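You operate a simulated robot arm through the tools that you are given. There is no shell and no other tool.

You are at the controls of a simulated robot arm. One attempt, no reset.

Task
Put the two chains from the chain table into the blue box and latch it.
Fine: shut the lid and swing the lid lever over it.

Only the result counts: the job must be done as asked and must still hold three seconds after the hand-in. Knocking over, shifting, dropping, spilling or breaking anything else fails it. A push-on lid holds only when it is set on centred and level and pressed home; a screw cap is set on level and turned clockwise until tight.

Robot
A 7-joint arm with a fingered hand, fixed in place. Base frame: the origin is on the floor under the middle of its stand, x ahead of it, y to its left, z up; the work surface is at about z = 70. Readings come in cm, degrees, newtons and seconds.
With the tool pointing down near the work surface it reaches from about 18 to 96 cm from the base axis. Its first joint turns from -115.0 to 115.0 degrees. Payload 5 kg.
The TCP is the grasp point between the finger pads, 3.2 cm short of the fingertips. In the tool frame z runs along the fingers and y along their closing line. The gripper opens to 16 cm; its body begins 8.9 cm behind the TCP. The gripper is a hand of 4 fingers: y runs from the thumb to the fingers, the wrist lies at [0, 0, -26.7] in the tool frame, and closing takes about 1.5 s.
Orientation is that of the tool frame in the base frame, as a unit quaternion [x, y, z, w]. With the fingers straight down and closing along the base's y, the tool's x points along the base's -x, its y along +y and its z along -z.

Tools
- The arm moves only by the tool step_arm. Its argument "deltas" is a list of rows, each an object of numbers (a shift or turn left out is 0, a gripper value left out holds the last): "tx", "ty", "tz": the shift along the tool's x, y, z in cm; "rx", "ry", "rz": the turn, a rotation vector about the tool's x, y, z in degrees. In form: [{"tx": .., "ty": .., "tz": .., "rx": .., "ry": .., "rz": ..}, ...]. A call has 1 to 20 rows; each row is the pose to reach, as a shift and turn from the pose commanded when the call began, along the tool's axes at that moment. "fingers" is the gripper command, from -1 (fully open) to 1 (shut), values between in proportion, set as the call begins (left out, the last holds). Rows are played at 5 a second. More than 5 cm and 8.6 degrees between two rows, or a gripper value outside its range, and nothing of the call is played. A pose out of reach is approached as far as the arm can. The call stops where the force on the tool passes 90 N (or 10 N more than at its start, if that is more) or the arm is blocked; 0.2 s more then pass. The fingers move at their own pace (about 4.5 cm/s each) and stop on an object; they squeeze with about 28 N. The grip force told is the motor's: it shows also when the fingers shut on nothing. Time passes only in rows, and 0.2 s behind the last, so rows that repeat a pose let the fingers close. It gives the time, the measured TCP pose, the force on the tool (base axes), the opening and the grip force at its end, in the units of the frame above (readings bear some noise), with the torque about the TCP (base axes, N m) and any sound that the robot's microphone picked up.
- Cameras (640 x 400 px; columns grow to the right, rows downward): "scene" is fixed at [5.08, -49.97, 154.8]; the picture's right is [0.70, -0.72, 0.00], its down [-0.37, -0.36, -0.86] and it looks along [0.61, 0.60, -0.52] (base axes); focal length 374 px, centre (320, 200). "wrist" rides on the gripper at [8, -0.4, -11.4] in the tool frame; the picture's right is [0.05, 1.00, 0.00], its down [-0.82, 0.04, -0.58] and it looks along [-0.58, 0.03, 0.82] (tool axes); focal length 265 px, centre (320, 200). There is no depth. A picture from a camera that has moved, and an enlarged one, comes with that camera's place and axes in the base frame and with its lens.
- get_image(camera): a new picture of that camera. It takes no simulated time.
- move_column(by): slides the trunk up (or, below 0, down) by that many cm; the arm rides with it, the base frame stays. It gives what a move gives, with no picture.
- hand_shape(shape): the hand has 4 fingers and takes this shape, open, in about a second: jaw (thumb against the fingers, like two jaws); tri (thumb and two fingers); tip (a fingertip pinch); poke (one finger out to press); point (the index stretched); flat (the hand flat); cup (the hand cupped); fist (a fist). The gripper value then closes the fingers along that shape, each until it touches; the sizes above hold for jaw. It gives what a move gives, with no picture.
- zoom(camera, box): a new picture of the part [left, top, right, bottom] of that camera's present view, enlarged. It takes no simulated time.
- finish_job(): hands the job in; it is judged then, once.

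Nothing tells you positions but the pictures and the camera data. Unless the task says otherwise, let go and move clear before handing in.

The tools are called after "Request:" as a command line: name --argument value ..., lists and objects as JSON in quotes. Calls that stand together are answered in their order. step_arm: Moves the arm, as the interface text tells. Its arguments: {"type":"object","properties":{"deltas":{"type":"array"},"fingers":{"type":"number"}},"required":["deltas"]} The other tools are called the same way: move_column (by) moves the trunk up or down; hand_shape (shape) gives the hand a shape; get_image (camera) takes a picture; zoom (camera, box) takes an enlarged picture of a part of a camera's view; finish_job () hands the job in.

At the start:

```text
time: 0.0
tcp_pos: [72.68, 12.44, 122.22]
tool_rot: [0.0, 1.0, 0.0, 0.0]
contact_force: [-0.3, 0.5, 0.0]
moment: [0.01, 0.01, -0.02]
grip_width: 16.0
finger_force: 0.1
shape: jaw
trunk travel left (down, up): [-72.5, 26.5]
```

scene: 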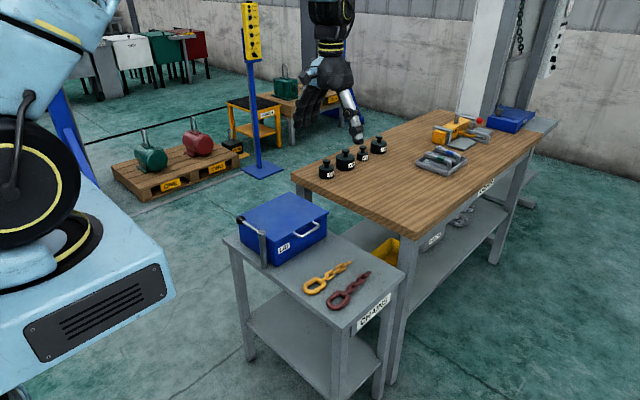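
wrist: 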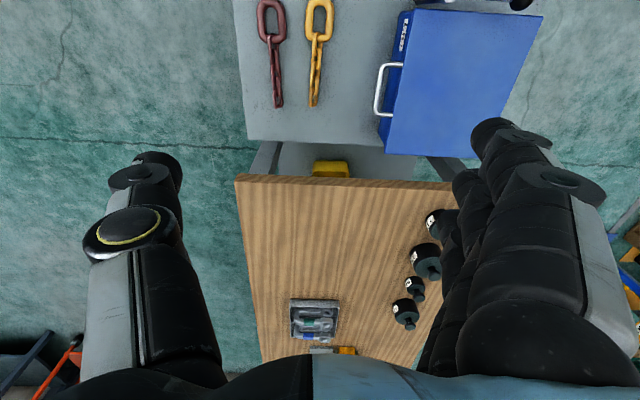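

I see a small grey chain table with a blue lidded box (a lever on its left side and a handle on its front), plus an orange and a dark-red chain, next to the wooden bench. I'll zoom in before I move.

Request:
zoom --camera "scene" --box '[210, 180, 410, 340]'

Request:
zoom --camera "wrist" --box '[220, 0, 560, 190]'

Request:
zoom --camera "scene" --box '[225, 185, 335, 275]'

```text
2.50 times, centred on (310, 260) of scene
camera zoom: at [5.08, -49.97, 154.8], right [0.7, -0.72, 0.0], down [-0.37, -0.36, -0.86], along [0.61, 0.6, -0.52], focal length 936 px, centre (345, 50)
```

zoom: 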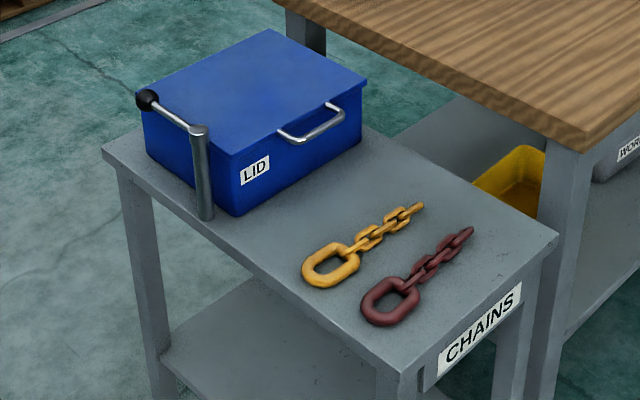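

```text
1.88 times, centred on (390, 95) of wrist
camera zoom: at [64.56, 12.1, 133.64], right [-0.05, 1.0, 0.0], down [0.82, 0.04, 0.58], along [0.58, 0.03, -0.82], focal length 500 px, centre (188, 398)
```

zoom: 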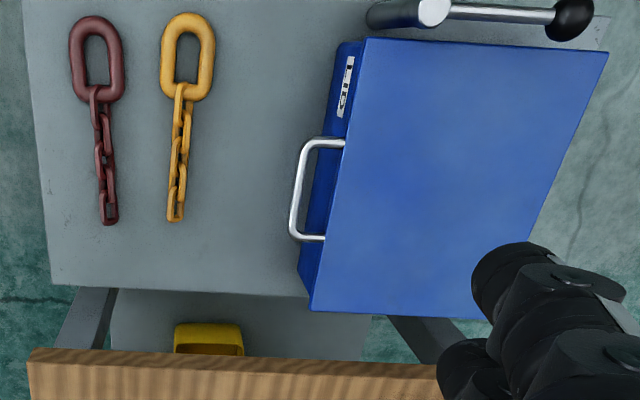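

```text
4.44 times, centred on (280, 230) of scene
camera zoom: at [5.08, -49.97, 154.8], right [0.7, -0.72, 0.0], down [-0.37, -0.36, -0.86], along [0.61, 0.6, -0.52], focal length 1664 px, centre (498, 67)
```

zoom: 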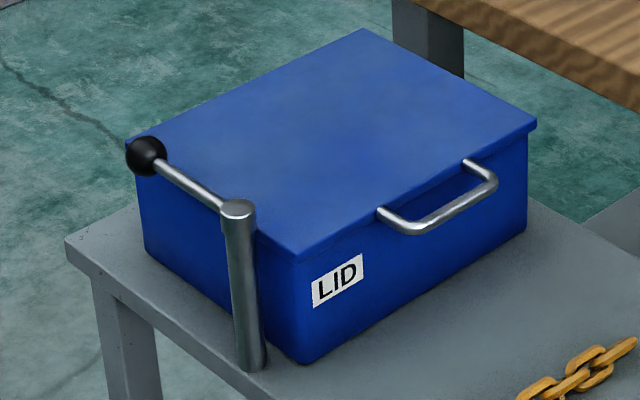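

The table top is near z≈69. The orange chain lies at about x 62–82, y≈12, and the red one at x 62–83, y≈3. The box lid spans about x 63–88, y 27–48, with its top near z≈80.7; its handle is at y≈24 and the lever post at (61.3, 31.5). I'll move closer to inspect the handle, hinge and lever.

Request:
step_arm --deltas '[{"tx": -0.3, "ty": 2, "tz": 3.5}, {"tx": -0.6, "ty": 4, "tz": 7}, {"tx": -0.9, "ty": 6, "tz": 10.5}, {"tx": -1.2, "ty": 8, "tz": 14}, {"tx": -1.3, "ty": 9.6, "tz": 17}]'

Request:
get_image --camera "wrist"

Request:
get_image --camera "scene"

```text
time: 1.2
tcp_pos: [73.94, 21.97, 105.24]
tool_rot: [0.0, 1.0, 0.0, 0.0]
contact_force: [0.5, -0.2, -0.9]
moment: [-0.03, -0.01, 0.0]
grip_width: 16.0
finger_force: 0.1
shape: jaw
trunk travel left (down, up): [-72.5, 26.5]
```

```text
taken
camera wrist: at [65.89, 21.69, 116.64], right [-0.05, 1.0, 0.0], down [0.82, 0.04, 0.58], along [0.58, 0.03, -0.82], focal length 265 px, centre (320, 200)
```

wrist: 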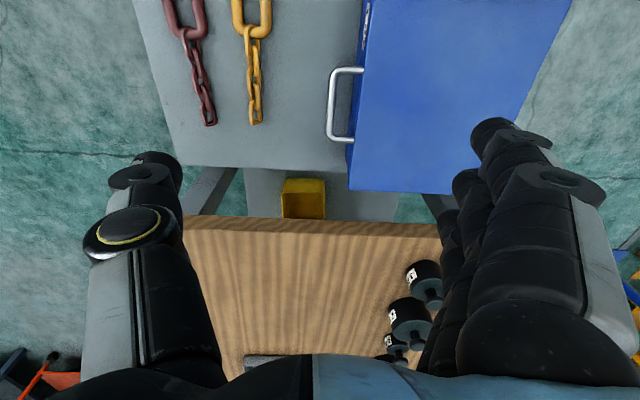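

```text
taken
```

scene: 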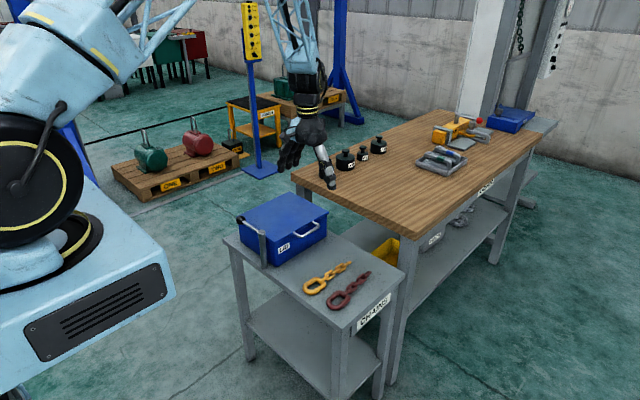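

The bench top with the weights starts at about x≈97, and the handle sits at x 72–81, y≈24. I'll zoom in on the handle and the lid seam.

Request:
zoom --camera "wrist" --box '[290, 0, 450, 200]'

Request:
zoom --camera "scene" --box '[270, 200, 340, 260]'

Request:
zoom --camera "scene" --box '[260, 80, 400, 220]'

```text
2.00 times, centred on (370, 100) of wrist
camera zoom: at [65.89, 21.69, 116.64], right [-0.05, 1.0, 0.0], down [0.82, 0.04, 0.58], along [0.58, 0.03, -0.82], focal length 531 px, centre (220, 400)
```

zoom: 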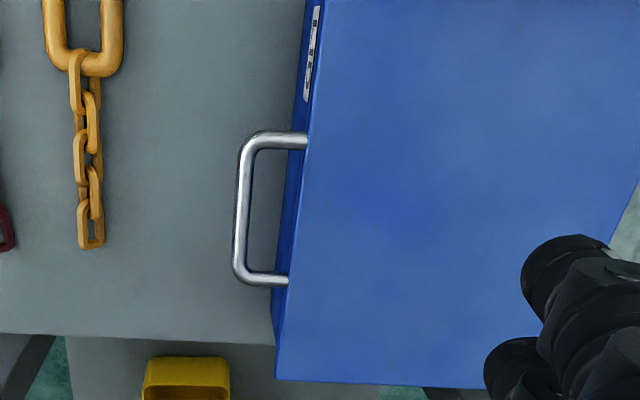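

```text
6.67 times, centred on (305, 230) of scene
camera zoom: at [5.08, -49.97, 154.8], right [0.7, -0.72, 0.0], down [-0.37, -0.36, -0.86], along [0.61, 0.6, -0.52], focal length 2496 px, centre (420, 0)
```

zoom: 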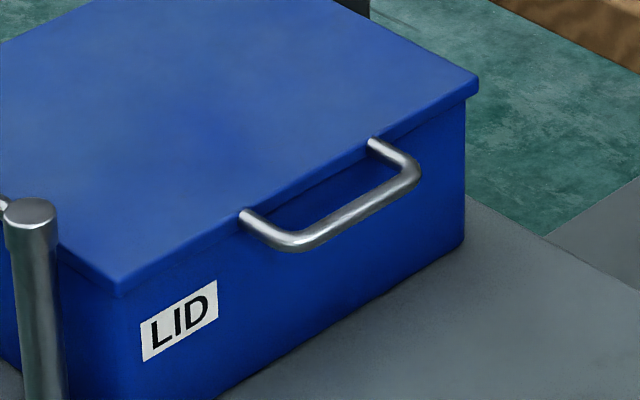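

```text
2.86 times, centred on (330, 150) of scene
camera zoom: at [5.08, -49.97, 154.8], right [0.7, -0.72, 0.0], down [-0.37, -0.36, -0.86], along [0.61, 0.6, -0.52], focal length 1070 px, centre (291, 343)
```

zoom: 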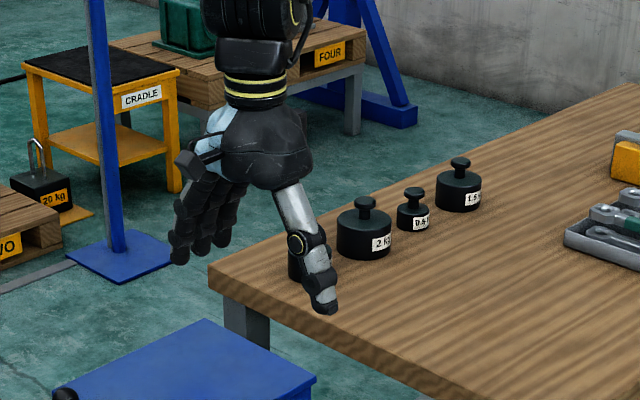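

The handle bar is attached to the lid's front edge at z≈80 with a gap of about 3 cm, so four fingers side by side may be too wide for it. I'll see how the "tri" shape looks.

Request:
hand_shape --shape "tri"

Request:
get_image --camera "wrist"

Request:
zoom --camera "scene" --box '[260, 80, 400, 220]'

```text
time: 2.1
tcp_pos: [73.92, 21.82, 105.33]
tool_rot: [0.0, 1.0, 0.001, 0.0]
contact_force: [1.2, 1.0, 0.5]
moment: [0.02, 0.02, 0.01]
grip_width: 15.99
finger_force: 0.2
shape: tri
trunk travel left (down, up): [-72.5, 26.5]
```

```text
taken
camera wrist: at [65.82, 21.63, 116.73], right [-0.05, 1.0, 0.0], down [0.82, 0.04, 0.58], along [0.58, 0.03, -0.82], focal length 265 px, centre (320, 200)
```

wrist: 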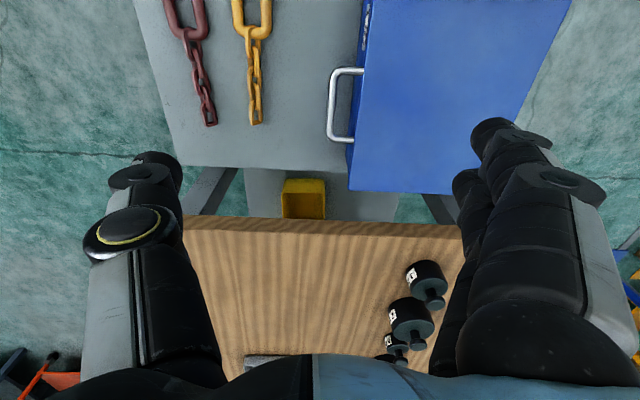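

```text
2.86 times, centred on (330, 150) of scene
camera zoom: at [5.08, -49.97, 154.8], right [0.7, -0.72, 0.0], down [-0.37, -0.36, -0.86], along [0.61, 0.6, -0.52], focal length 1070 px, centre (291, 343)
```

zoom: 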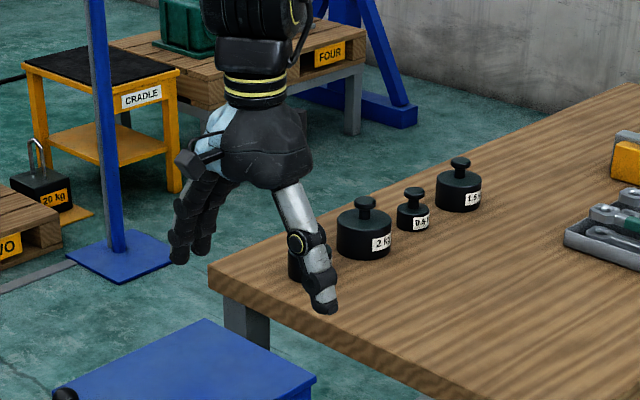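

In "tri" the index and middle extend beside each other and the thumb opposes them, which gives a width of about 5 cm, so it fits inside the handle. I'll move above the handle and half-close to check the finger geometry.

Request:
step_arm --deltas '[{"tx": -1.1, "ty": 0.4, "tz": 3.2}, {"tx": -2.2, "ty": 0.8, "tz": 6.5}, {"tx": -3.3, "ty": 1.2, "tz": 9.8}, {"tx": -4.3, "ty": 1.4, "tz": 12}, {"tx": -4.3, "ty": 1.4, "tz": 12}, {"tx": -4.3, "ty": 1.4, "tz": 12}, {"tx": -4.3, "ty": 1.4, "tz": 12}, {"tx": -4.3, "ty": 1.4, "tz": 12}]' --fingers 0.6

Request:
get_image --camera "wrist"

Request:
zoom --camera "scene" --box '[230, 140, 370, 270]'

```text
time: 3.9
tcp_pos: [78.32, 23.35, 93.2]
tool_rot: [0.0, 1.0, -0.001, 0.0]
contact_force: [-0.5, -0.1, -0.4]
moment: [-0.01, 0.02, 0.01]
grip_width: 3.26
finger_force: 0.1
shape: tri
trunk travel left (down, up): [-72.5, 26.5]
```

```text
taken
camera wrist: at [70.29, 23.03, 104.61], right [-0.05, 1.0, 0.0], down [0.82, 0.04, 0.58], along [0.58, 0.03, -0.82], focal length 265 px, centre (320, 200)
```

wrist: 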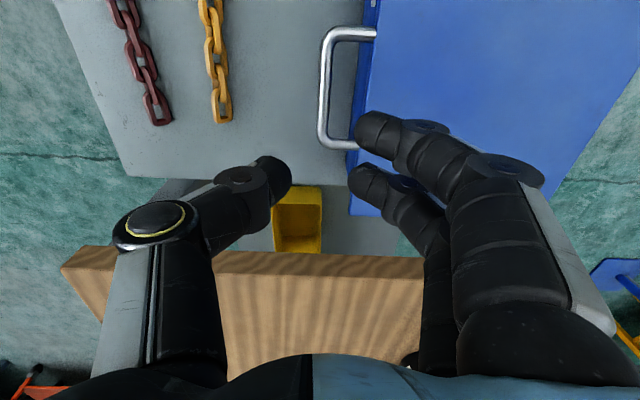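

```text
3.08 times, centred on (300, 205) of scene
camera zoom: at [5.08, -49.97, 154.8], right [0.7, -0.72, 0.0], down [-0.37, -0.36, -0.86], along [0.61, 0.6, -0.52], focal length 1152 px, centre (382, 185)
```

zoom: 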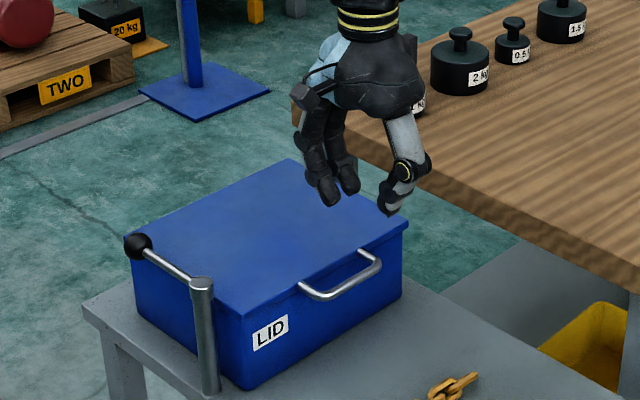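

The fingertips close in parallel. The index and middle span about 4.7 cm, and I want them centred inside the handle. I'll go lower and check alignment before inserting.

Request:
step_arm --deltas '[{"tx": 0.3, "ty": -0.1, "tz": 3.5}, {"tx": 0.6, "ty": -0.2, "tz": 7.2}]'

Request:
get_image --camera "wrist"

Request:
zoom --camera "scene" --box '[230, 160, 350, 270]'

```text
time: 4.5
tcp_pos: [77.72, 23.19, 85.97]
tool_rot: [0.001, 1.0, 0.0, 0.0]
contact_force: [0.1, 0.3, 0.1]
moment: [0.0, 0.03, 0.02]
grip_width: 3.27
finger_force: 0.1
shape: tri
trunk travel left (down, up): [-72.5, 26.5]
```

```text
taken
camera wrist: at [69.7, 22.89, 97.4], right [-0.05, 1.0, 0.0], down [0.82, 0.04, 0.58], along [0.58, 0.03, -0.82], focal length 265 px, centre (320, 200)
```

wrist: 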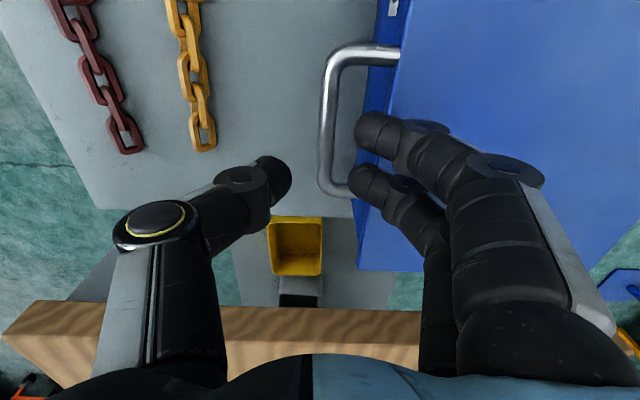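

```text
3.64 times, centred on (290, 215) of scene
camera zoom: at [5.08, -49.97, 154.8], right [0.7, -0.72, 0.0], down [-0.37, -0.36, -0.86], along [0.61, 0.6, -0.52], focal length 1362 px, centre (429, 146)
```

zoom: 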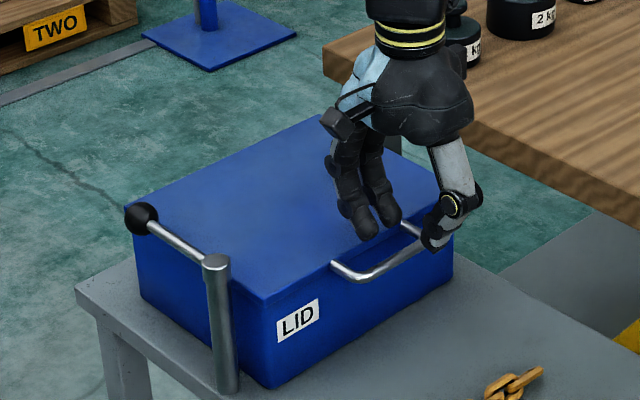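

The handle's inner span is x 71.9–80.3 and the fingers occupy 73.8–78.5. In y I need to shift about 0.3 cm toward −y, then I'll lower in stages.

Request:
step_arm --deltas '[{"tx": 0, "ty": -0.3, "tz": 1}, {"tx": 0, "ty": -0.3, "tz": 2}, {"tx": 0, "ty": -0.3, "tz": 3}, {"tx": 0, "ty": -0.3, "tz": 3.5}]'

Request:
get_image --camera "wrist"

Request:
zoom --camera "scene" --box '[270, 180, 350, 250]'

```text
time: 5.5
tcp_pos: [77.79, 22.78, 82.9]
tool_rot: [0.0, 1.0, 0.001, 0.003]
contact_force: [-2.1, -6.1, 35.1]
moment: [1.41, 0.55, 0.13]
grip_width: 3.19
finger_force: 0.0
shape: tri
trunk travel left (down, up): [-72.5, 26.5]
```

```text
taken
camera wrist: at [69.65, 22.53, 94.29], right [-0.05, 1.0, 0.0], down [0.81, 0.04, 0.58], along [0.58, 0.03, -0.81], focal length 265 px, centre (320, 200)
```

wrist: 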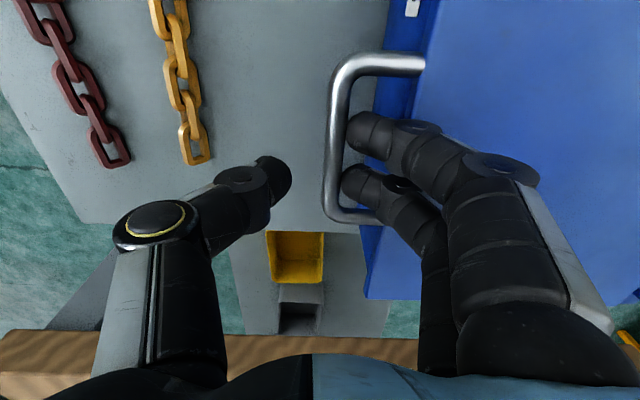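

```text
5.71 times, centred on (310, 215) of scene
camera zoom: at [5.08, -49.97, 154.8], right [0.7, -0.72, 0.0], down [-0.37, -0.36, -0.86], along [0.61, 0.6, -0.52], focal length 2140 px, centre (377, 114)
```

zoom: 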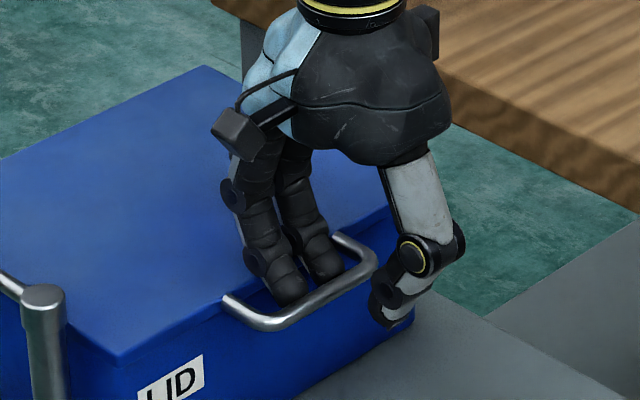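

There's contact: the index and middle fingers are bent inward, so their knuckles ride on the lid edge. I'll back up and look at the finger shape to choose a tilted approach.

Request:
step_arm --deltas '[{"tz": -2}, {"tz": -5}, {"tz": -8}]'

Request:
zoom --camera "wrist" --box '[220, 90, 460, 240]'

Request:
zoom --camera "scene" --box '[270, 140, 360, 250]'

```text
time: 6.3
tcp_pos: [77.61, 23.05, 90.42]
tool_rot: [-0.001, 1.0, 0.0, 0.0]
contact_force: [-1.1, -0.2, 0.1]
moment: [0.04, -0.01, -0.02]
grip_width: 3.2
finger_force: 0.0
shape: tri
trunk travel left (down, up): [-72.5, 26.5]
```

```text
2.67 times, centred on (340, 165) of wrist
camera zoom: at [69.54, 22.62, 101.88], right [-0.05, 1.0, 0.0], down [0.82, 0.04, 0.58], along [0.58, 0.03, -0.82], focal length 708 px, centre (267, 293)
```

zoom: 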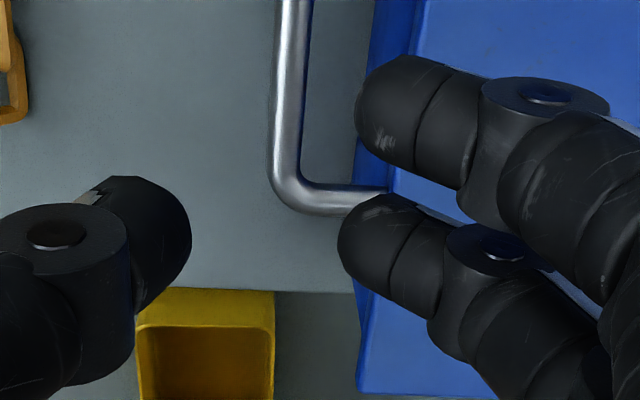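

```text
3.64 times, centred on (315, 195) of scene
camera zoom: at [5.08, -49.97, 154.8], right [0.7, -0.72, 0.0], down [-0.37, -0.36, -0.86], along [0.61, 0.6, -0.52], focal length 1362 px, centre (338, 218)
```

zoom: 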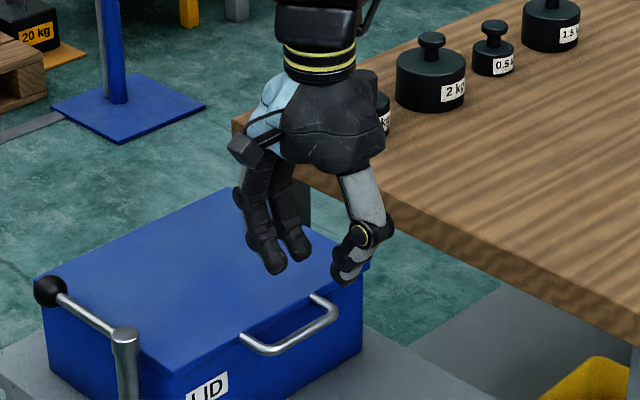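

The fingers bend inward about 45°, so I'll tilt the hand 45° to point +y and down. That lets the fingertips drop straight into the handle gap while the thumb comes in under the bar.

Request:
step_arm --deltas '[{"rx": -7.5, "ty": -0.2, "tz": 0.5}, {"rx": -15, "ty": -0.4, "tz": 1}, {"rx": -22.5, "ty": -0.6, "tz": 1.5}, {"rx": -30, "ty": -0.8, "tz": 2}, {"rx": -37.5, "ty": -1.0, "tz": 2.5}, {"rx": -45, "ty": -1.0, "tz": 3}, {"rx": -45, "ty": -1.0, "tz": 3}]' --fingers 0.44

Request:
get_image --camera "wrist"

Request:
zoom --camera "scene" --box '[250, 140, 370, 260]'

```text
time: 7.9
tcp_pos: [77.6, 22.06, 87.58]
tool_rot: [-0.001, 0.924, 0.383, 0.0]
contact_force: [0.2, 0.3, 0.6]
moment: [0.01, 0.0, -0.01]
grip_width: 4.4
finger_force: 0.1
shape: tri
trunk travel left (down, up): [-72.5, 26.5]
```

```text
taken
camera wrist: at [69.61, 13.66, 95.3], right [-0.05, 0.7, 0.71], down [0.82, -0.38, 0.44], along [0.58, 0.6, -0.56], focal length 265 px, centre (320, 200)
```

wrist: 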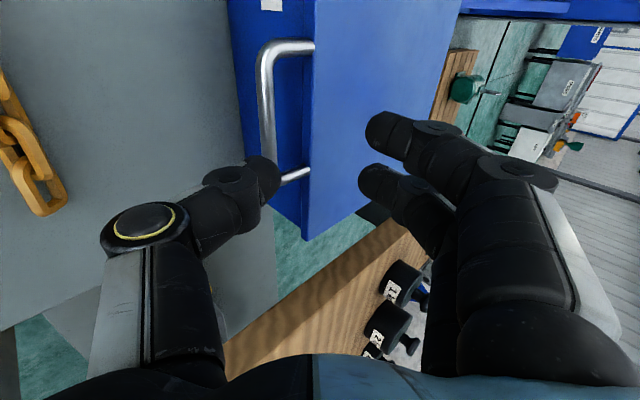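

```text
3.33 times, centred on (310, 200) of scene
camera zoom: at [5.08, -49.97, 154.8], right [0.7, -0.72, 0.0], down [-0.37, -0.36, -0.86], along [0.61, 0.6, -0.52], focal length 1248 px, centre (353, 200)
```

zoom: 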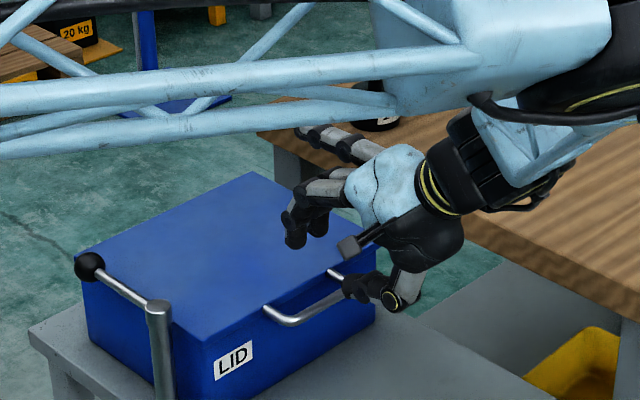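

The tilt worked and the fingertips now point nearly straight down. I'll shift slightly toward −y and descend to just above the lid level to check alignment.

Request:
step_arm --deltas '[{"ty": -1.9, "tz": 1.4}, {"ty": -3.46, "tz": 2.9}]'

Request:
get_image --camera "wrist"

Request:
zoom --camera "scene" --box '[270, 180, 350, 250]'

```text
time: 8.5
tcp_pos: [77.72, 21.39, 83.02]
tool_rot: [0.0, 0.924, 0.383, 0.0]
contact_force: [0.0, 0.6, -0.3]
moment: [0.01, -0.02, 0.03]
grip_width: 4.44
finger_force: 0.0
shape: tri
trunk travel left (down, up): [-72.5, 26.5]
```

```text
taken
camera wrist: at [69.65, 13.19, 90.82], right [-0.05, 0.71, 0.71], down [0.82, -0.38, 0.44], along [0.58, 0.6, -0.56], focal length 265 px, centre (320, 200)
```

wrist: 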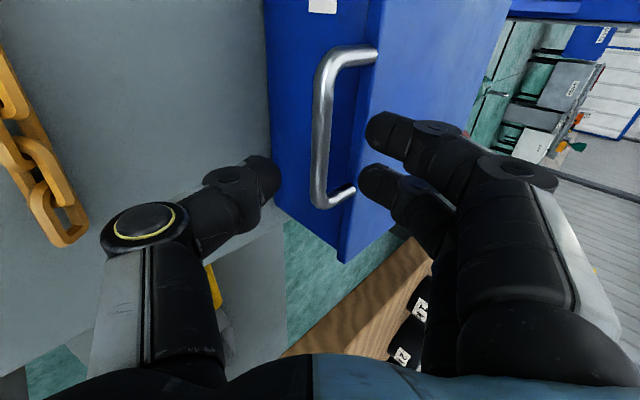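

```text
5.71 times, centred on (310, 215) of scene
camera zoom: at [5.08, -49.97, 154.8], right [0.7, -0.72, 0.0], down [-0.37, -0.36, -0.86], along [0.61, 0.6, -0.52], focal length 2140 px, centre (377, 114)
```

zoom: 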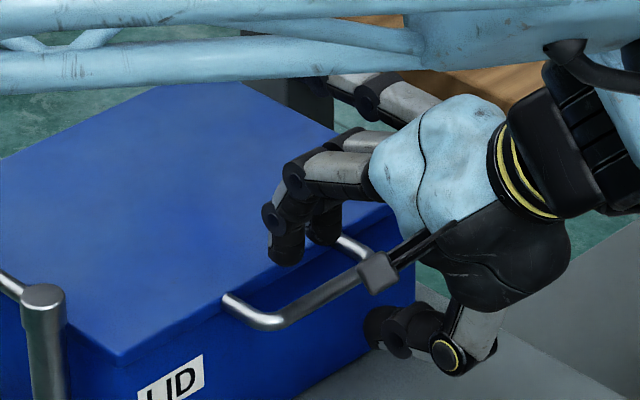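

The fingertips look centred in the gap (about y 25.6) and the thumb is clear in front of the bar. I'll lower them into the gap in small increments and watch the force.

Request:
step_arm --deltas '[{"ty": -0.7, "tz": 0.7}, {"ty": -1.41, "tz": 1.41}]'

Request:
get_image --camera "wrist"

Request:
zoom --camera "scene" --box '[270, 180, 350, 250]'

```text
time: 9.1
tcp_pos: [77.67, 21.52, 81.04]
tool_rot: [0.0, 0.924, 0.383, 0.0]
contact_force: [0.2, -0.4, -0.9]
moment: [-0.03, 0.02, 0.0]
grip_width: 4.41
finger_force: 0.1
shape: tri
trunk travel left (down, up): [-72.5, 26.5]
```

```text
taken
camera wrist: at [69.59, 13.26, 88.84], right [-0.05, 0.71, 0.71], down [0.82, -0.38, 0.44], along [0.58, 0.6, -0.56], focal length 265 px, centre (320, 200)
```

wrist: 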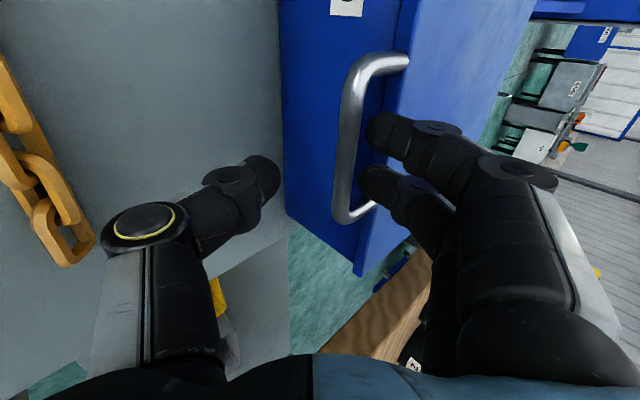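

```text
5.71 times, centred on (310, 215) of scene
camera zoom: at [5.08, -49.97, 154.8], right [0.7, -0.72, 0.0], down [-0.37, -0.36, -0.86], along [0.61, 0.6, -0.52], focal length 2140 px, centre (377, 114)
```

zoom: 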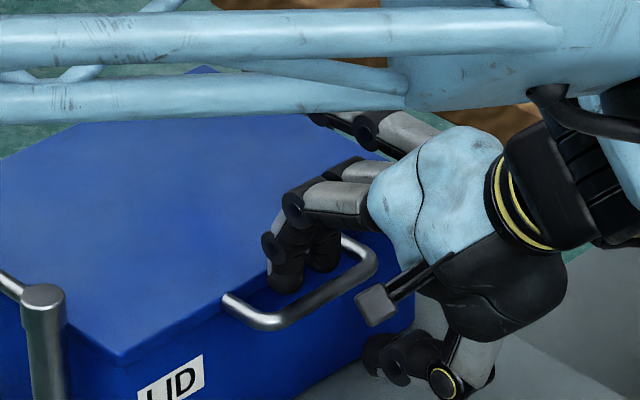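

There's no contact and the fingers are entering the gap. I'll go down 1.5 cm more.

Request:
step_arm --deltas '[{"ty": -0.5, "tz": 0.5}, {"ty": -1.06, "tz": 1.06}]'

Request:
get_image --camera "wrist"

Request:
zoom --camera "scene" --box '[280, 190, 340, 250]'

```text
time: 9.7
tcp_pos: [77.6, 21.64, 79.61]
tool_rot: [0.0, 0.924, 0.382, 0.0]
contact_force: [0.2, -0.4, -0.2]
moment: [0.02, -0.03, 0.04]
grip_width: 4.43
finger_force: 0.1
shape: tri
trunk travel left (down, up): [-72.5, 26.5]
```

```text
taken
camera wrist: at [69.5, 13.31, 87.31], right [-0.05, 0.71, 0.71], down [0.82, -0.38, 0.44], along [0.58, 0.6, -0.56], focal length 265 px, centre (320, 200)
```

wrist: 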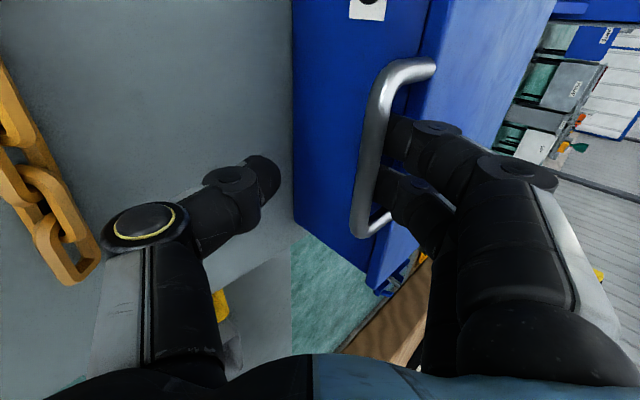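

```text
6.67 times, centred on (310, 220) of scene
camera zoom: at [5.08, -49.97, 154.8], right [0.7, -0.72, 0.0], down [-0.37, -0.36, -0.86], along [0.61, 0.6, -0.52], focal length 2496 px, centre (387, 67)
```

zoom: 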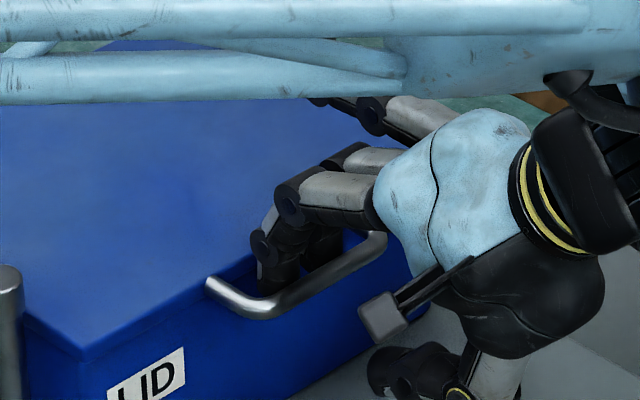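

The fingers are inserted with no contact. Next I'll close partway while shifting the hand so that the bar sits loosely caged between thumb and fingers.

Request:
step_arm --deltas '[{"ty": 0.6, "tz": -0.15}, {"ty": 1.2, "tz": -0.3}, {"ty": 1.6, "tz": -0.4}, {"ty": 1.6, "tz": -0.4}]' --fingers 0.72

Request:
get_image --camera "wrist"

Request:
zoom --camera "scene" --box '[280, 190, 340, 250]'

```text
time: 10.7
tcp_pos: [77.62, 22.44, 80.91]
tool_rot: [0.0, 0.924, 0.382, 0.0]
contact_force: [-0.5, 0.5, 0.2]
moment: [-0.01, 0.0, 0.02]
grip_width: 2.28
finger_force: 0.1
shape: tri
trunk travel left (down, up): [-72.5, 26.5]
```

```text
taken
camera wrist: at [69.51, 14.18, 88.69], right [-0.05, 0.71, 0.71], down [0.82, -0.38, 0.44], along [0.58, 0.6, -0.56], focal length 265 px, centre (320, 200)
```

wrist: 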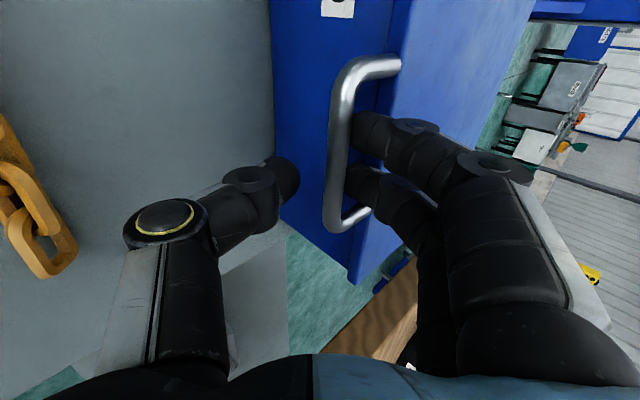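

```text
6.67 times, centred on (310, 220) of scene
camera zoom: at [5.08, -49.97, 154.8], right [0.7, -0.72, 0.0], down [-0.37, -0.36, -0.86], along [0.61, 0.6, -0.52], focal length 2496 px, centre (387, 67)
```

zoom: 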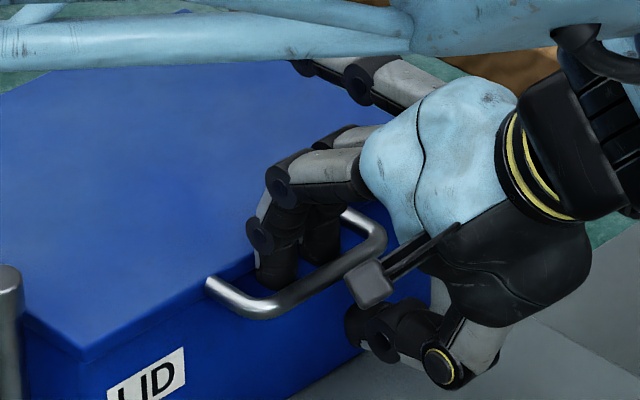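

The bar now sits caged between the thumb below and the fingers inside the handle. I'll start lifting along the hinge arc (axis assumed at y≈48, z≈80) and check after the first 20° of lid rotation.

Request:
step_arm --deltas '[{"ty": 1.72, "tz": -1.56, "rx": 2.5}, {"ty": 3.45, "tz": -2.87, "rx": 5}, {"ty": 5.3, "tz": -4.02, "rx": 7.5}, {"ty": 7.23, "tz": -5.01, "rx": 10}]'

Request:
get_image --camera "wrist"

Request:
get_image --camera "scene"

```text
time: 11.7
tcp_pos: [77.65, 23.88, 89.52]
tool_rot: [-0.001, 0.954, 0.301, 0.0]
contact_force: [-0.3, 0.1, -0.4]
moment: [0.0, 0.0, 0.03]
grip_width: 2.24
finger_force: 0.0
shape: tri
trunk travel left (down, up): [-72.5, 26.5]
```

```text
taken
camera wrist: at [69.61, 17.22, 98.69], right [-0.05, 0.82, 0.57], down [0.82, -0.3, 0.5], along [0.58, 0.49, -0.65], focal length 265 px, centre (320, 200)
```

wrist: 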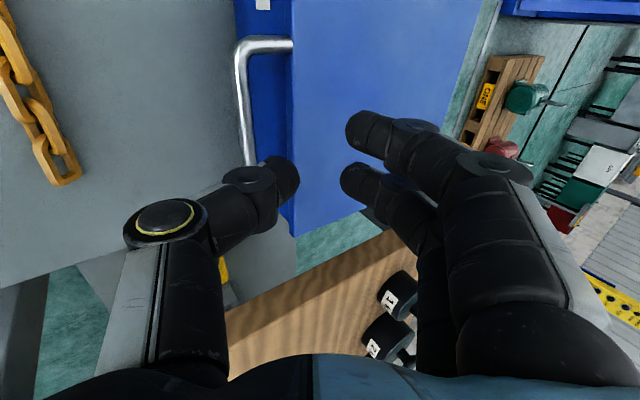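

```text
taken
```

scene: 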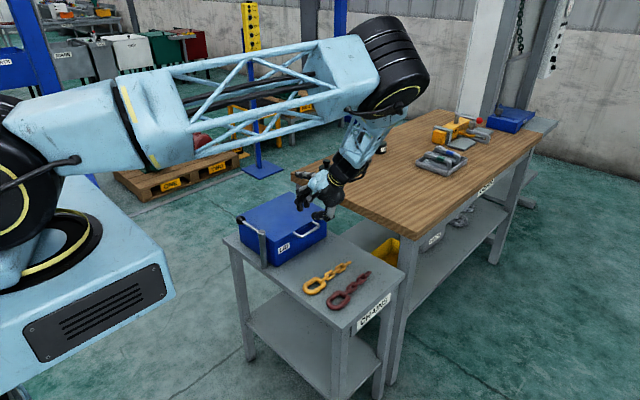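

The lid didn't come with it: the bar slid out past the short thumb tip. I'll back off and try the "flat" hand, so straight fingers can go under the bar and lift it.

Request:
step_arm --deltas '[{"ty": -2.5, "tz": -3.4}, {"ty": -5, "tz": -6.8}, {"ty": -7.5, "tz": -10.2}]'

Request:
hand_shape --shape "flat"

Request:
get_image --camera "wrist"

Request:
zoom --camera "scene" --box '[250, 120, 410, 260]'

```text
time: 12.5
tcp_pos: [77.41, 12.25, 93.96]
tool_rot: [0.001, 0.954, 0.301, 0.0]
contact_force: [-0.6, 0.3, 0.0]
moment: [0.01, -0.04, -0.01]
grip_width: 2.25
finger_force: 0.1
shape: tri
trunk travel left (down, up): [-72.5, 26.5]
```

```text
time: 13.4
tcp_pos: [77.44, 12.29, 94.02]
tool_rot: [0.0, 0.954, 0.301, 0.0]
contact_force: [-0.6, -0.4, 0.0]
moment: [0.0, -0.01, -0.01]
grip_width: 15.22
finger_force: 0.0
shape: flat
trunk travel left (down, up): [-72.5, 26.5]
```

```text
taken
camera wrist: at [69.46, 5.48, 103.08], right [-0.05, 0.82, 0.57], down [0.82, -0.3, 0.5], along [0.58, 0.49, -0.65], focal length 265 px, centre (320, 200)
```

wrist: 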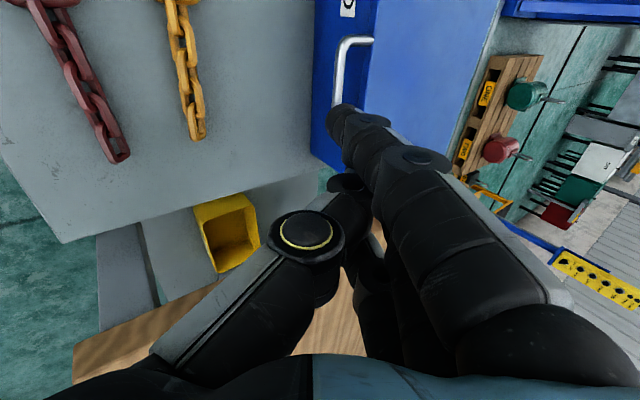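

```text
2.86 times, centred on (330, 190) of scene
camera zoom: at [5.08, -49.97, 154.8], right [0.7, -0.72, 0.0], down [-0.37, -0.36, -0.86], along [0.61, 0.6, -0.52], focal length 1070 px, centre (291, 229)
```

zoom: 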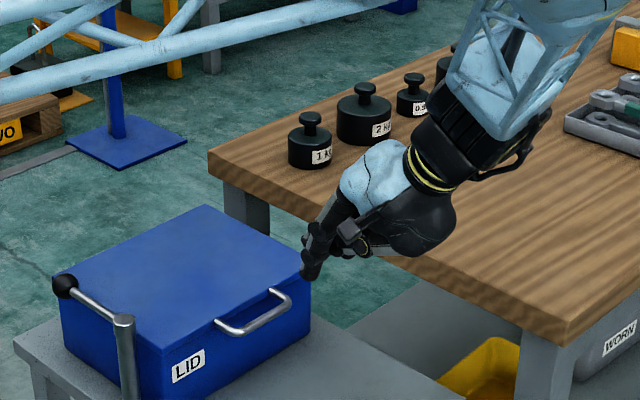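

In "flat" the fingers are straight with the thumb tucked underneath. I'll tilt to about 60° so the fingers point forward and down, then bring them to a spot in front of and below the handle bar.

Request:
step_arm --deltas '[{"tx": 0.4, "ty": -1.25, "tz": 3.4, "rx": -6.25}, {"tx": 0.8, "ty": -2.5, "tz": 6.8, "rx": -12.5}, {"tx": 1.2, "ty": -3.75, "tz": 10.2, "rx": -18.75}, {"tx": 1.4, "ty": -5.0, "tz": 13.6, "rx": -25}, {"tx": 1.4, "ty": -5.0, "tz": 13.6, "rx": -25}]'

Request:
get_image --camera "wrist"

Request:
zoom --camera "scene" --box '[250, 140, 410, 280]'

```text
time: 14.6
tcp_pos: [76.29, 15.61, 79.99]
tool_rot: [-0.001, 0.867, 0.499, 0.002]
contact_force: [0.0, 0.2, -0.7]
moment: [0.02, -0.01, 0.03]
grip_width: 15.26
finger_force: 0.0
shape: flat
trunk travel left (down, up): [-72.5, 26.5]
```

```text
taken
camera wrist: at [68.34, 5.63, 85.32], right [-0.05, 0.5, 0.86], down [0.81, -0.48, 0.33], along [0.58, 0.72, -0.38], focal length 265 px, centre (320, 200)
```

wrist: 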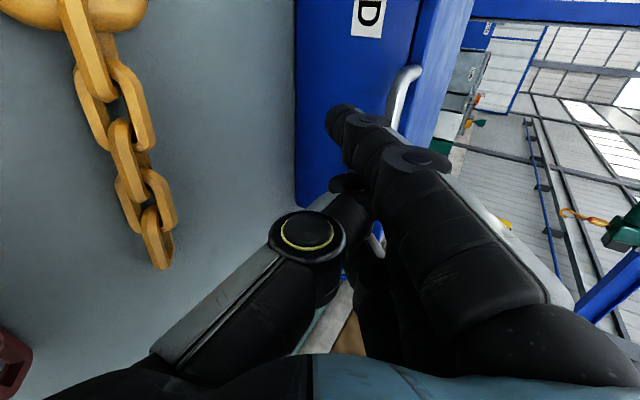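

```text
2.86 times, centred on (330, 210) of scene
camera zoom: at [5.08, -49.97, 154.8], right [0.7, -0.72, 0.0], down [-0.37, -0.36, -0.86], along [0.61, 0.6, -0.52], focal length 1070 px, centre (291, 171)
```

zoom: 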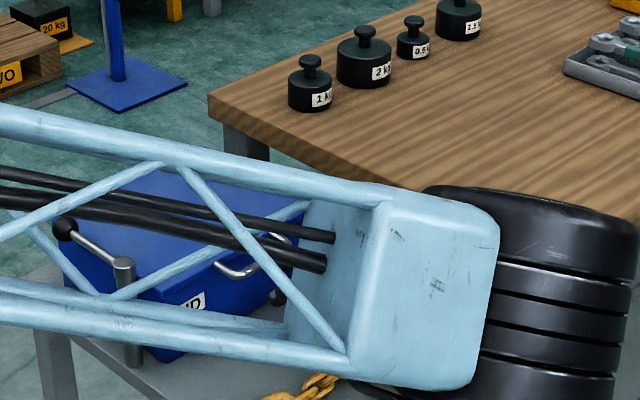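

The arm is in position, but its elbow now blocks part of the scene view. I'll check the full scene for clearance to the bench before going on.

Request:
get_image --camera "scene"

```text
taken
```

scene: 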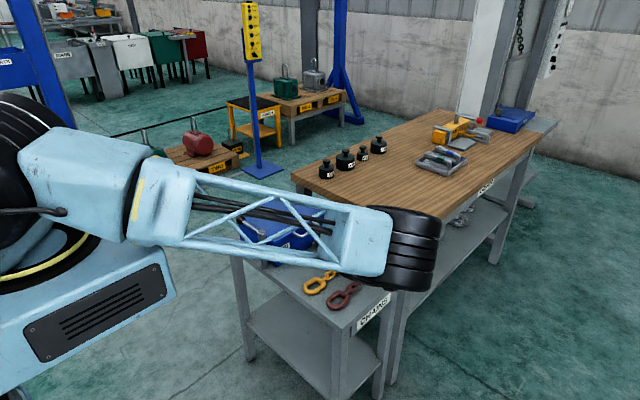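

The elbow is well above the tables. I'll go down, then forward under the bar.

Request:
step_arm --deltas '[{"ty": -1.7, "tz": 1.0}, {"ty": -3.38, "tz": 1.95}, {"ty": -2.13, "tz": 4.12}, {"ty": -0.83, "tz": 6.37}]'

Request:
get_image --camera "wrist"

Request:
zoom --camera "scene" --box '[240, 190, 360, 290]'

```text
time: 15.8
tcp_pos: [78.26, 19.0, 77.48]
tool_rot: [-0.007, 0.873, 0.488, 0.016]
contact_force: [1.5, -1.7, -2.0]
moment: [0.0, 0.0, -0.08]
grip_width: 15.24
finger_force: 0.1
shape: flat
trunk travel left (down, up): [-72.5, 26.5]
stopped in row 4: the arm was blocked; the commanded pose is now the measured one
```

```text
taken
camera wrist: at [69.94, 9.16, 82.75], right [-0.08, 0.52, 0.85], down [0.8, -0.47, 0.37], along [0.59, 0.71, -0.38], focal length 265 px, centre (320, 200)
```

wrist: 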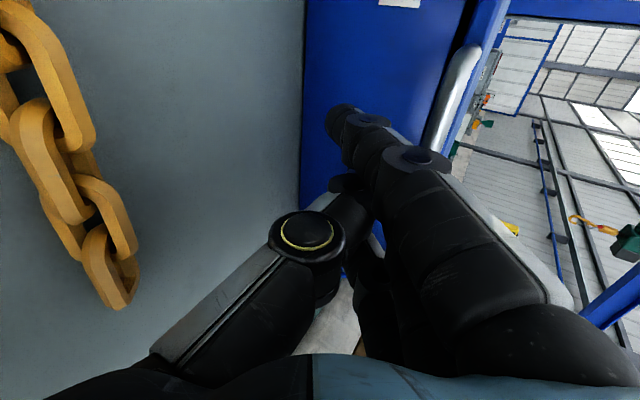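

```text
4.00 times, centred on (300, 240) of scene
camera zoom: at [5.08, -49.97, 154.8], right [0.7, -0.72, 0.0], down [-0.37, -0.36, -0.86], along [0.61, 0.6, -0.52], focal length 1498 px, centre (400, 40)
```

zoom: 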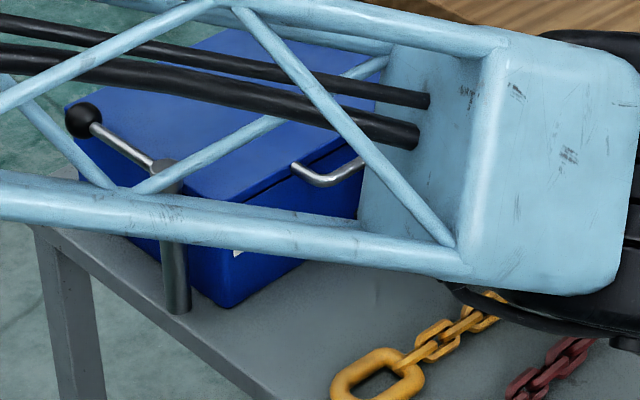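

The arm was blocked at that steep tilt, probably by a joint limit, since the force is nearly zero. I'll back off, reduce the tilt to 45° (which was reachable earlier), straighten the slight twist and approach again.

Request:
step_arm --deltas '[{"tx": 1.1, "ty": -0.15, "tz": -1.7, "rx": 6.7, "ry": 0.7, "rz": 0.7}, {"tx": 2.2, "ty": -0.29, "tz": -3.34, "rx": 13.4, "ry": 1.4, "rz": 1.4}, {"tx": 2.2, "ty": -0.29, "tz": -3.34, "rx": 13.4, "ry": 1.4, "rz": 1.4}]'

Request:
get_image --camera "wrist"

Request:
get_image --camera "scene"

```text
time: 16.6
tcp_pos: [75.54, 16.07, 78.5]
tool_rot: [0.002, 0.923, 0.385, -0.003]
contact_force: [0.2, -0.8, -0.1]
moment: [0.0, -0.04, 0.01]
grip_width: 15.22
finger_force: 0.1
shape: flat
trunk travel left (down, up): [-72.5, 26.5]
```

```text
taken
camera wrist: at [67.52, 7.78, 86.31], right [-0.05, 0.7, 0.71], down [0.82, -0.38, 0.43], along [0.57, 0.6, -0.56], focal length 265 px, centre (320, 200)
```

wrist: 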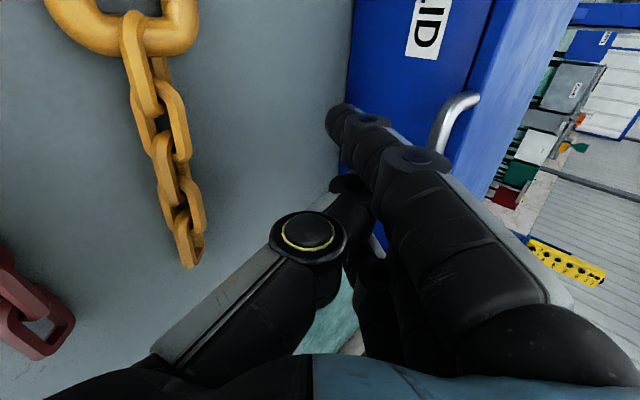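

```text
taken
```

scene: 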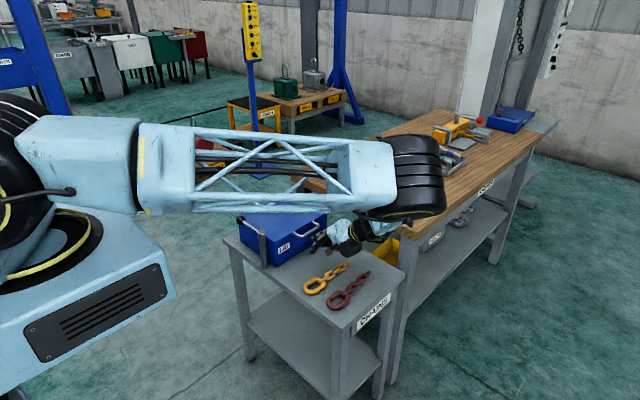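

The hand is now clear at 45° tilt in front of the box. I'll move under the bar.

Request:
step_arm --deltas '[{"tx": -0.2, "ty": -0.4, "tz": 1.6}, {"tx": -0.5, "ty": 1.48, "tz": 3.6}, {"tx": -0.5, "ty": 1.48, "tz": 3.6}]'

Request:
get_image --camera "wrist"

Request:
zoom --camera "scene" --box '[240, 170, 400, 290]'

```text
time: 17.4
tcp_pos: [76.04, 19.63, 76.87]
tool_rot: [0.002, 0.923, 0.384, -0.003]
contact_force: [-0.6, -3.0, -2.0]
moment: [0.05, -0.02, 0.02]
grip_width: 15.23
finger_force: 0.1
shape: flat
trunk travel left (down, up): [-72.5, 26.5]
```

```text
taken
camera wrist: at [68.01, 11.27, 84.79], right [-0.05, 0.7, 0.71], down [0.82, -0.38, 0.43], along [0.57, 0.6, -0.56], focal length 265 px, centre (320, 200)
```

wrist: 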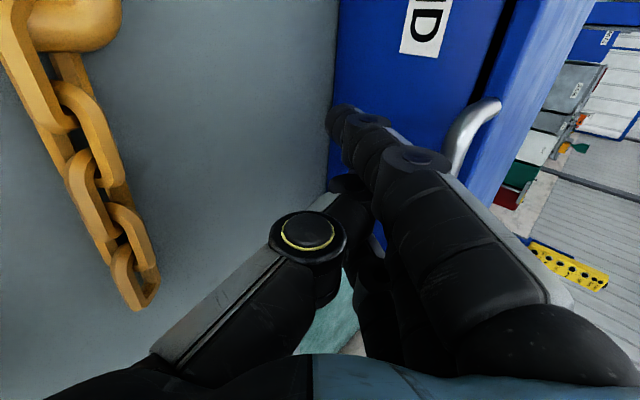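

```text
3.33 times, centred on (320, 230) of scene
camera zoom: at [5.08, -49.97, 154.8], right [0.7, -0.72, 0.0], down [-0.37, -0.36, -0.86], along [0.61, 0.6, -0.52], focal length 1248 px, centre (320, 100)
```

zoom: 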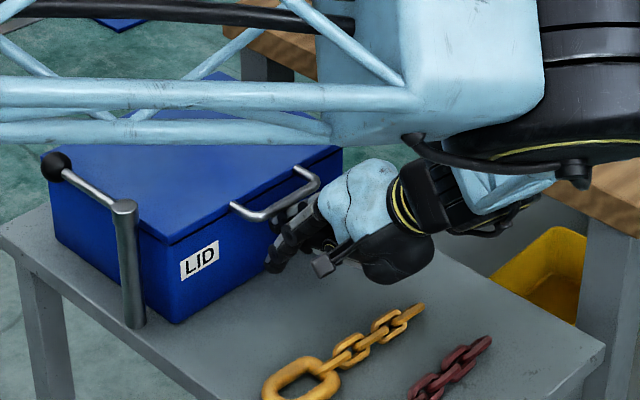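

The lid already looks slightly raised, with a dark gap visible and light contact, so the fingers are under the bar. I'll lift along the arc to about 20°.

Request:
step_arm --deltas '[{"ty": 1.6, "tz": -1.35}, {"ty": 3.29, "tz": -2.64}, {"ty": 5.08, "tz": -3.78}, {"ty": 6.96, "tz": -4.75}]'

Request:
get_image --camera "wrist"

Request:
zoom --camera "scene" --box '[220, 130, 400, 280]'

```text
time: 18.4
tcp_pos: [76.21, 21.17, 85.45]
tool_rot: [0.001, 0.923, 0.385, -0.003]
contact_force: [0.4, -1.2, -1.7]
moment: [-0.03, -0.02, -0.02]
grip_width: 15.23
finger_force: 0.1
shape: flat
trunk travel left (down, up): [-72.5, 26.5]
```

```text
taken
camera wrist: at [68.23, 12.88, 93.19], right [-0.05, 0.7, 0.71], down [0.82, -0.38, 0.43], along [0.57, 0.6, -0.56], focal length 265 px, centre (320, 200)
```

wrist: 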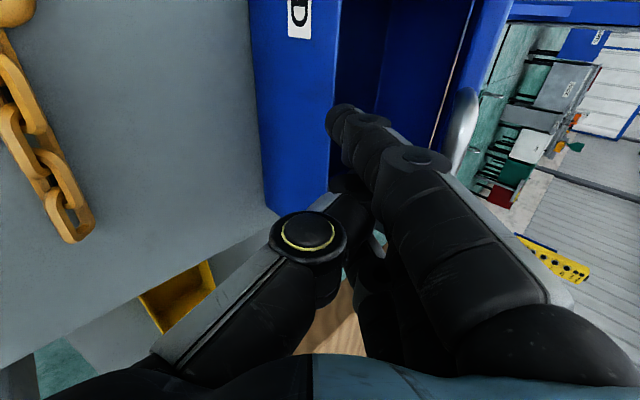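

```text
2.67 times, centred on (310, 205) of scene
camera zoom: at [5.08, -49.97, 154.8], right [0.7, -0.72, 0.0], down [-0.37, -0.36, -0.86], along [0.61, 0.6, -0.52], focal length 998 px, centre (347, 187)
```

zoom: 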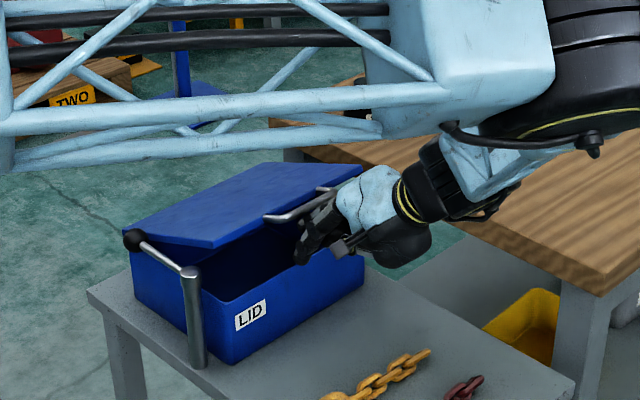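

The lid is opening with its hinge on the +y side as assumed. I'll continue along the arc to about 50°.

Request:
step_arm --deltas '[{"ty": 1.96, "tz": -0.81}, {"ty": 3.98, "tz": -1.45}, {"ty": 6.04, "tz": -1.92}, {"ty": 8.15, "tz": -2.18}, {"ty": 10.28, "tz": -2.46, "rx": 2}, {"ty": 12.41, "tz": -2.66, "rx": 5}]'

Request:
get_image --camera "wrist"

Request:
zoom --camera "scene" --box '[220, 100, 400, 280]'

```text
time: 19.8
tcp_pos: [76.33, 28.03, 95.9]
tool_rot: [0.001, 0.939, 0.343, -0.003]
contact_force: [0.2, -1.2, -0.8]
moment: [0.0, 0.03, 0.04]
grip_width: 15.22
finger_force: 0.0
shape: flat
trunk travel left (down, up): [-72.5, 26.5]
```

```text
taken
camera wrist: at [68.27, 20.5, 104.56], right [-0.05, 0.76, 0.64], down [0.82, -0.34, 0.46], along [0.57, 0.55, -0.61], focal length 265 px, centre (320, 200)
```

wrist: 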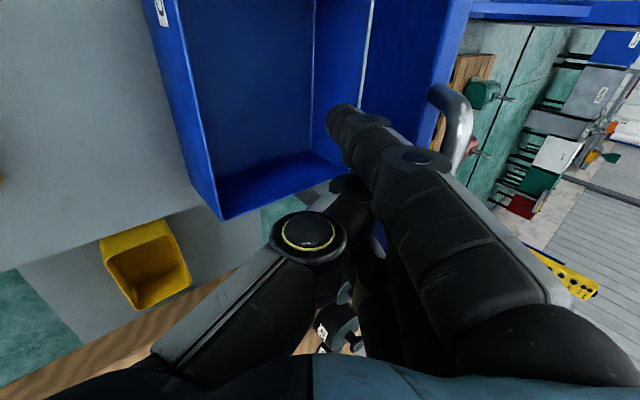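

```text
2.22 times, centred on (310, 190) of scene
camera zoom: at [5.08, -49.97, 154.8], right [0.7, -0.72, 0.0], down [-0.37, -0.36, -0.86], along [0.61, 0.6, -0.52], focal length 832 px, centre (342, 222)
```

zoom: 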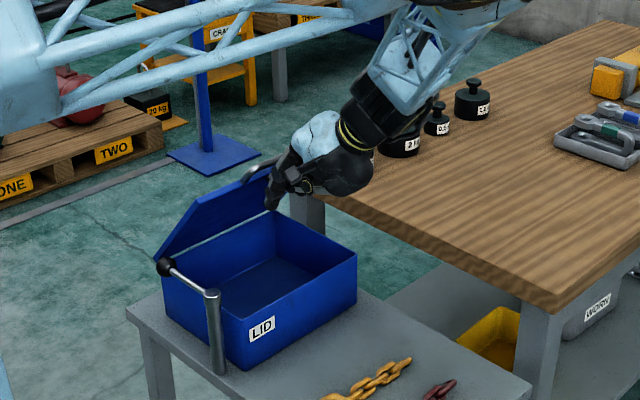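

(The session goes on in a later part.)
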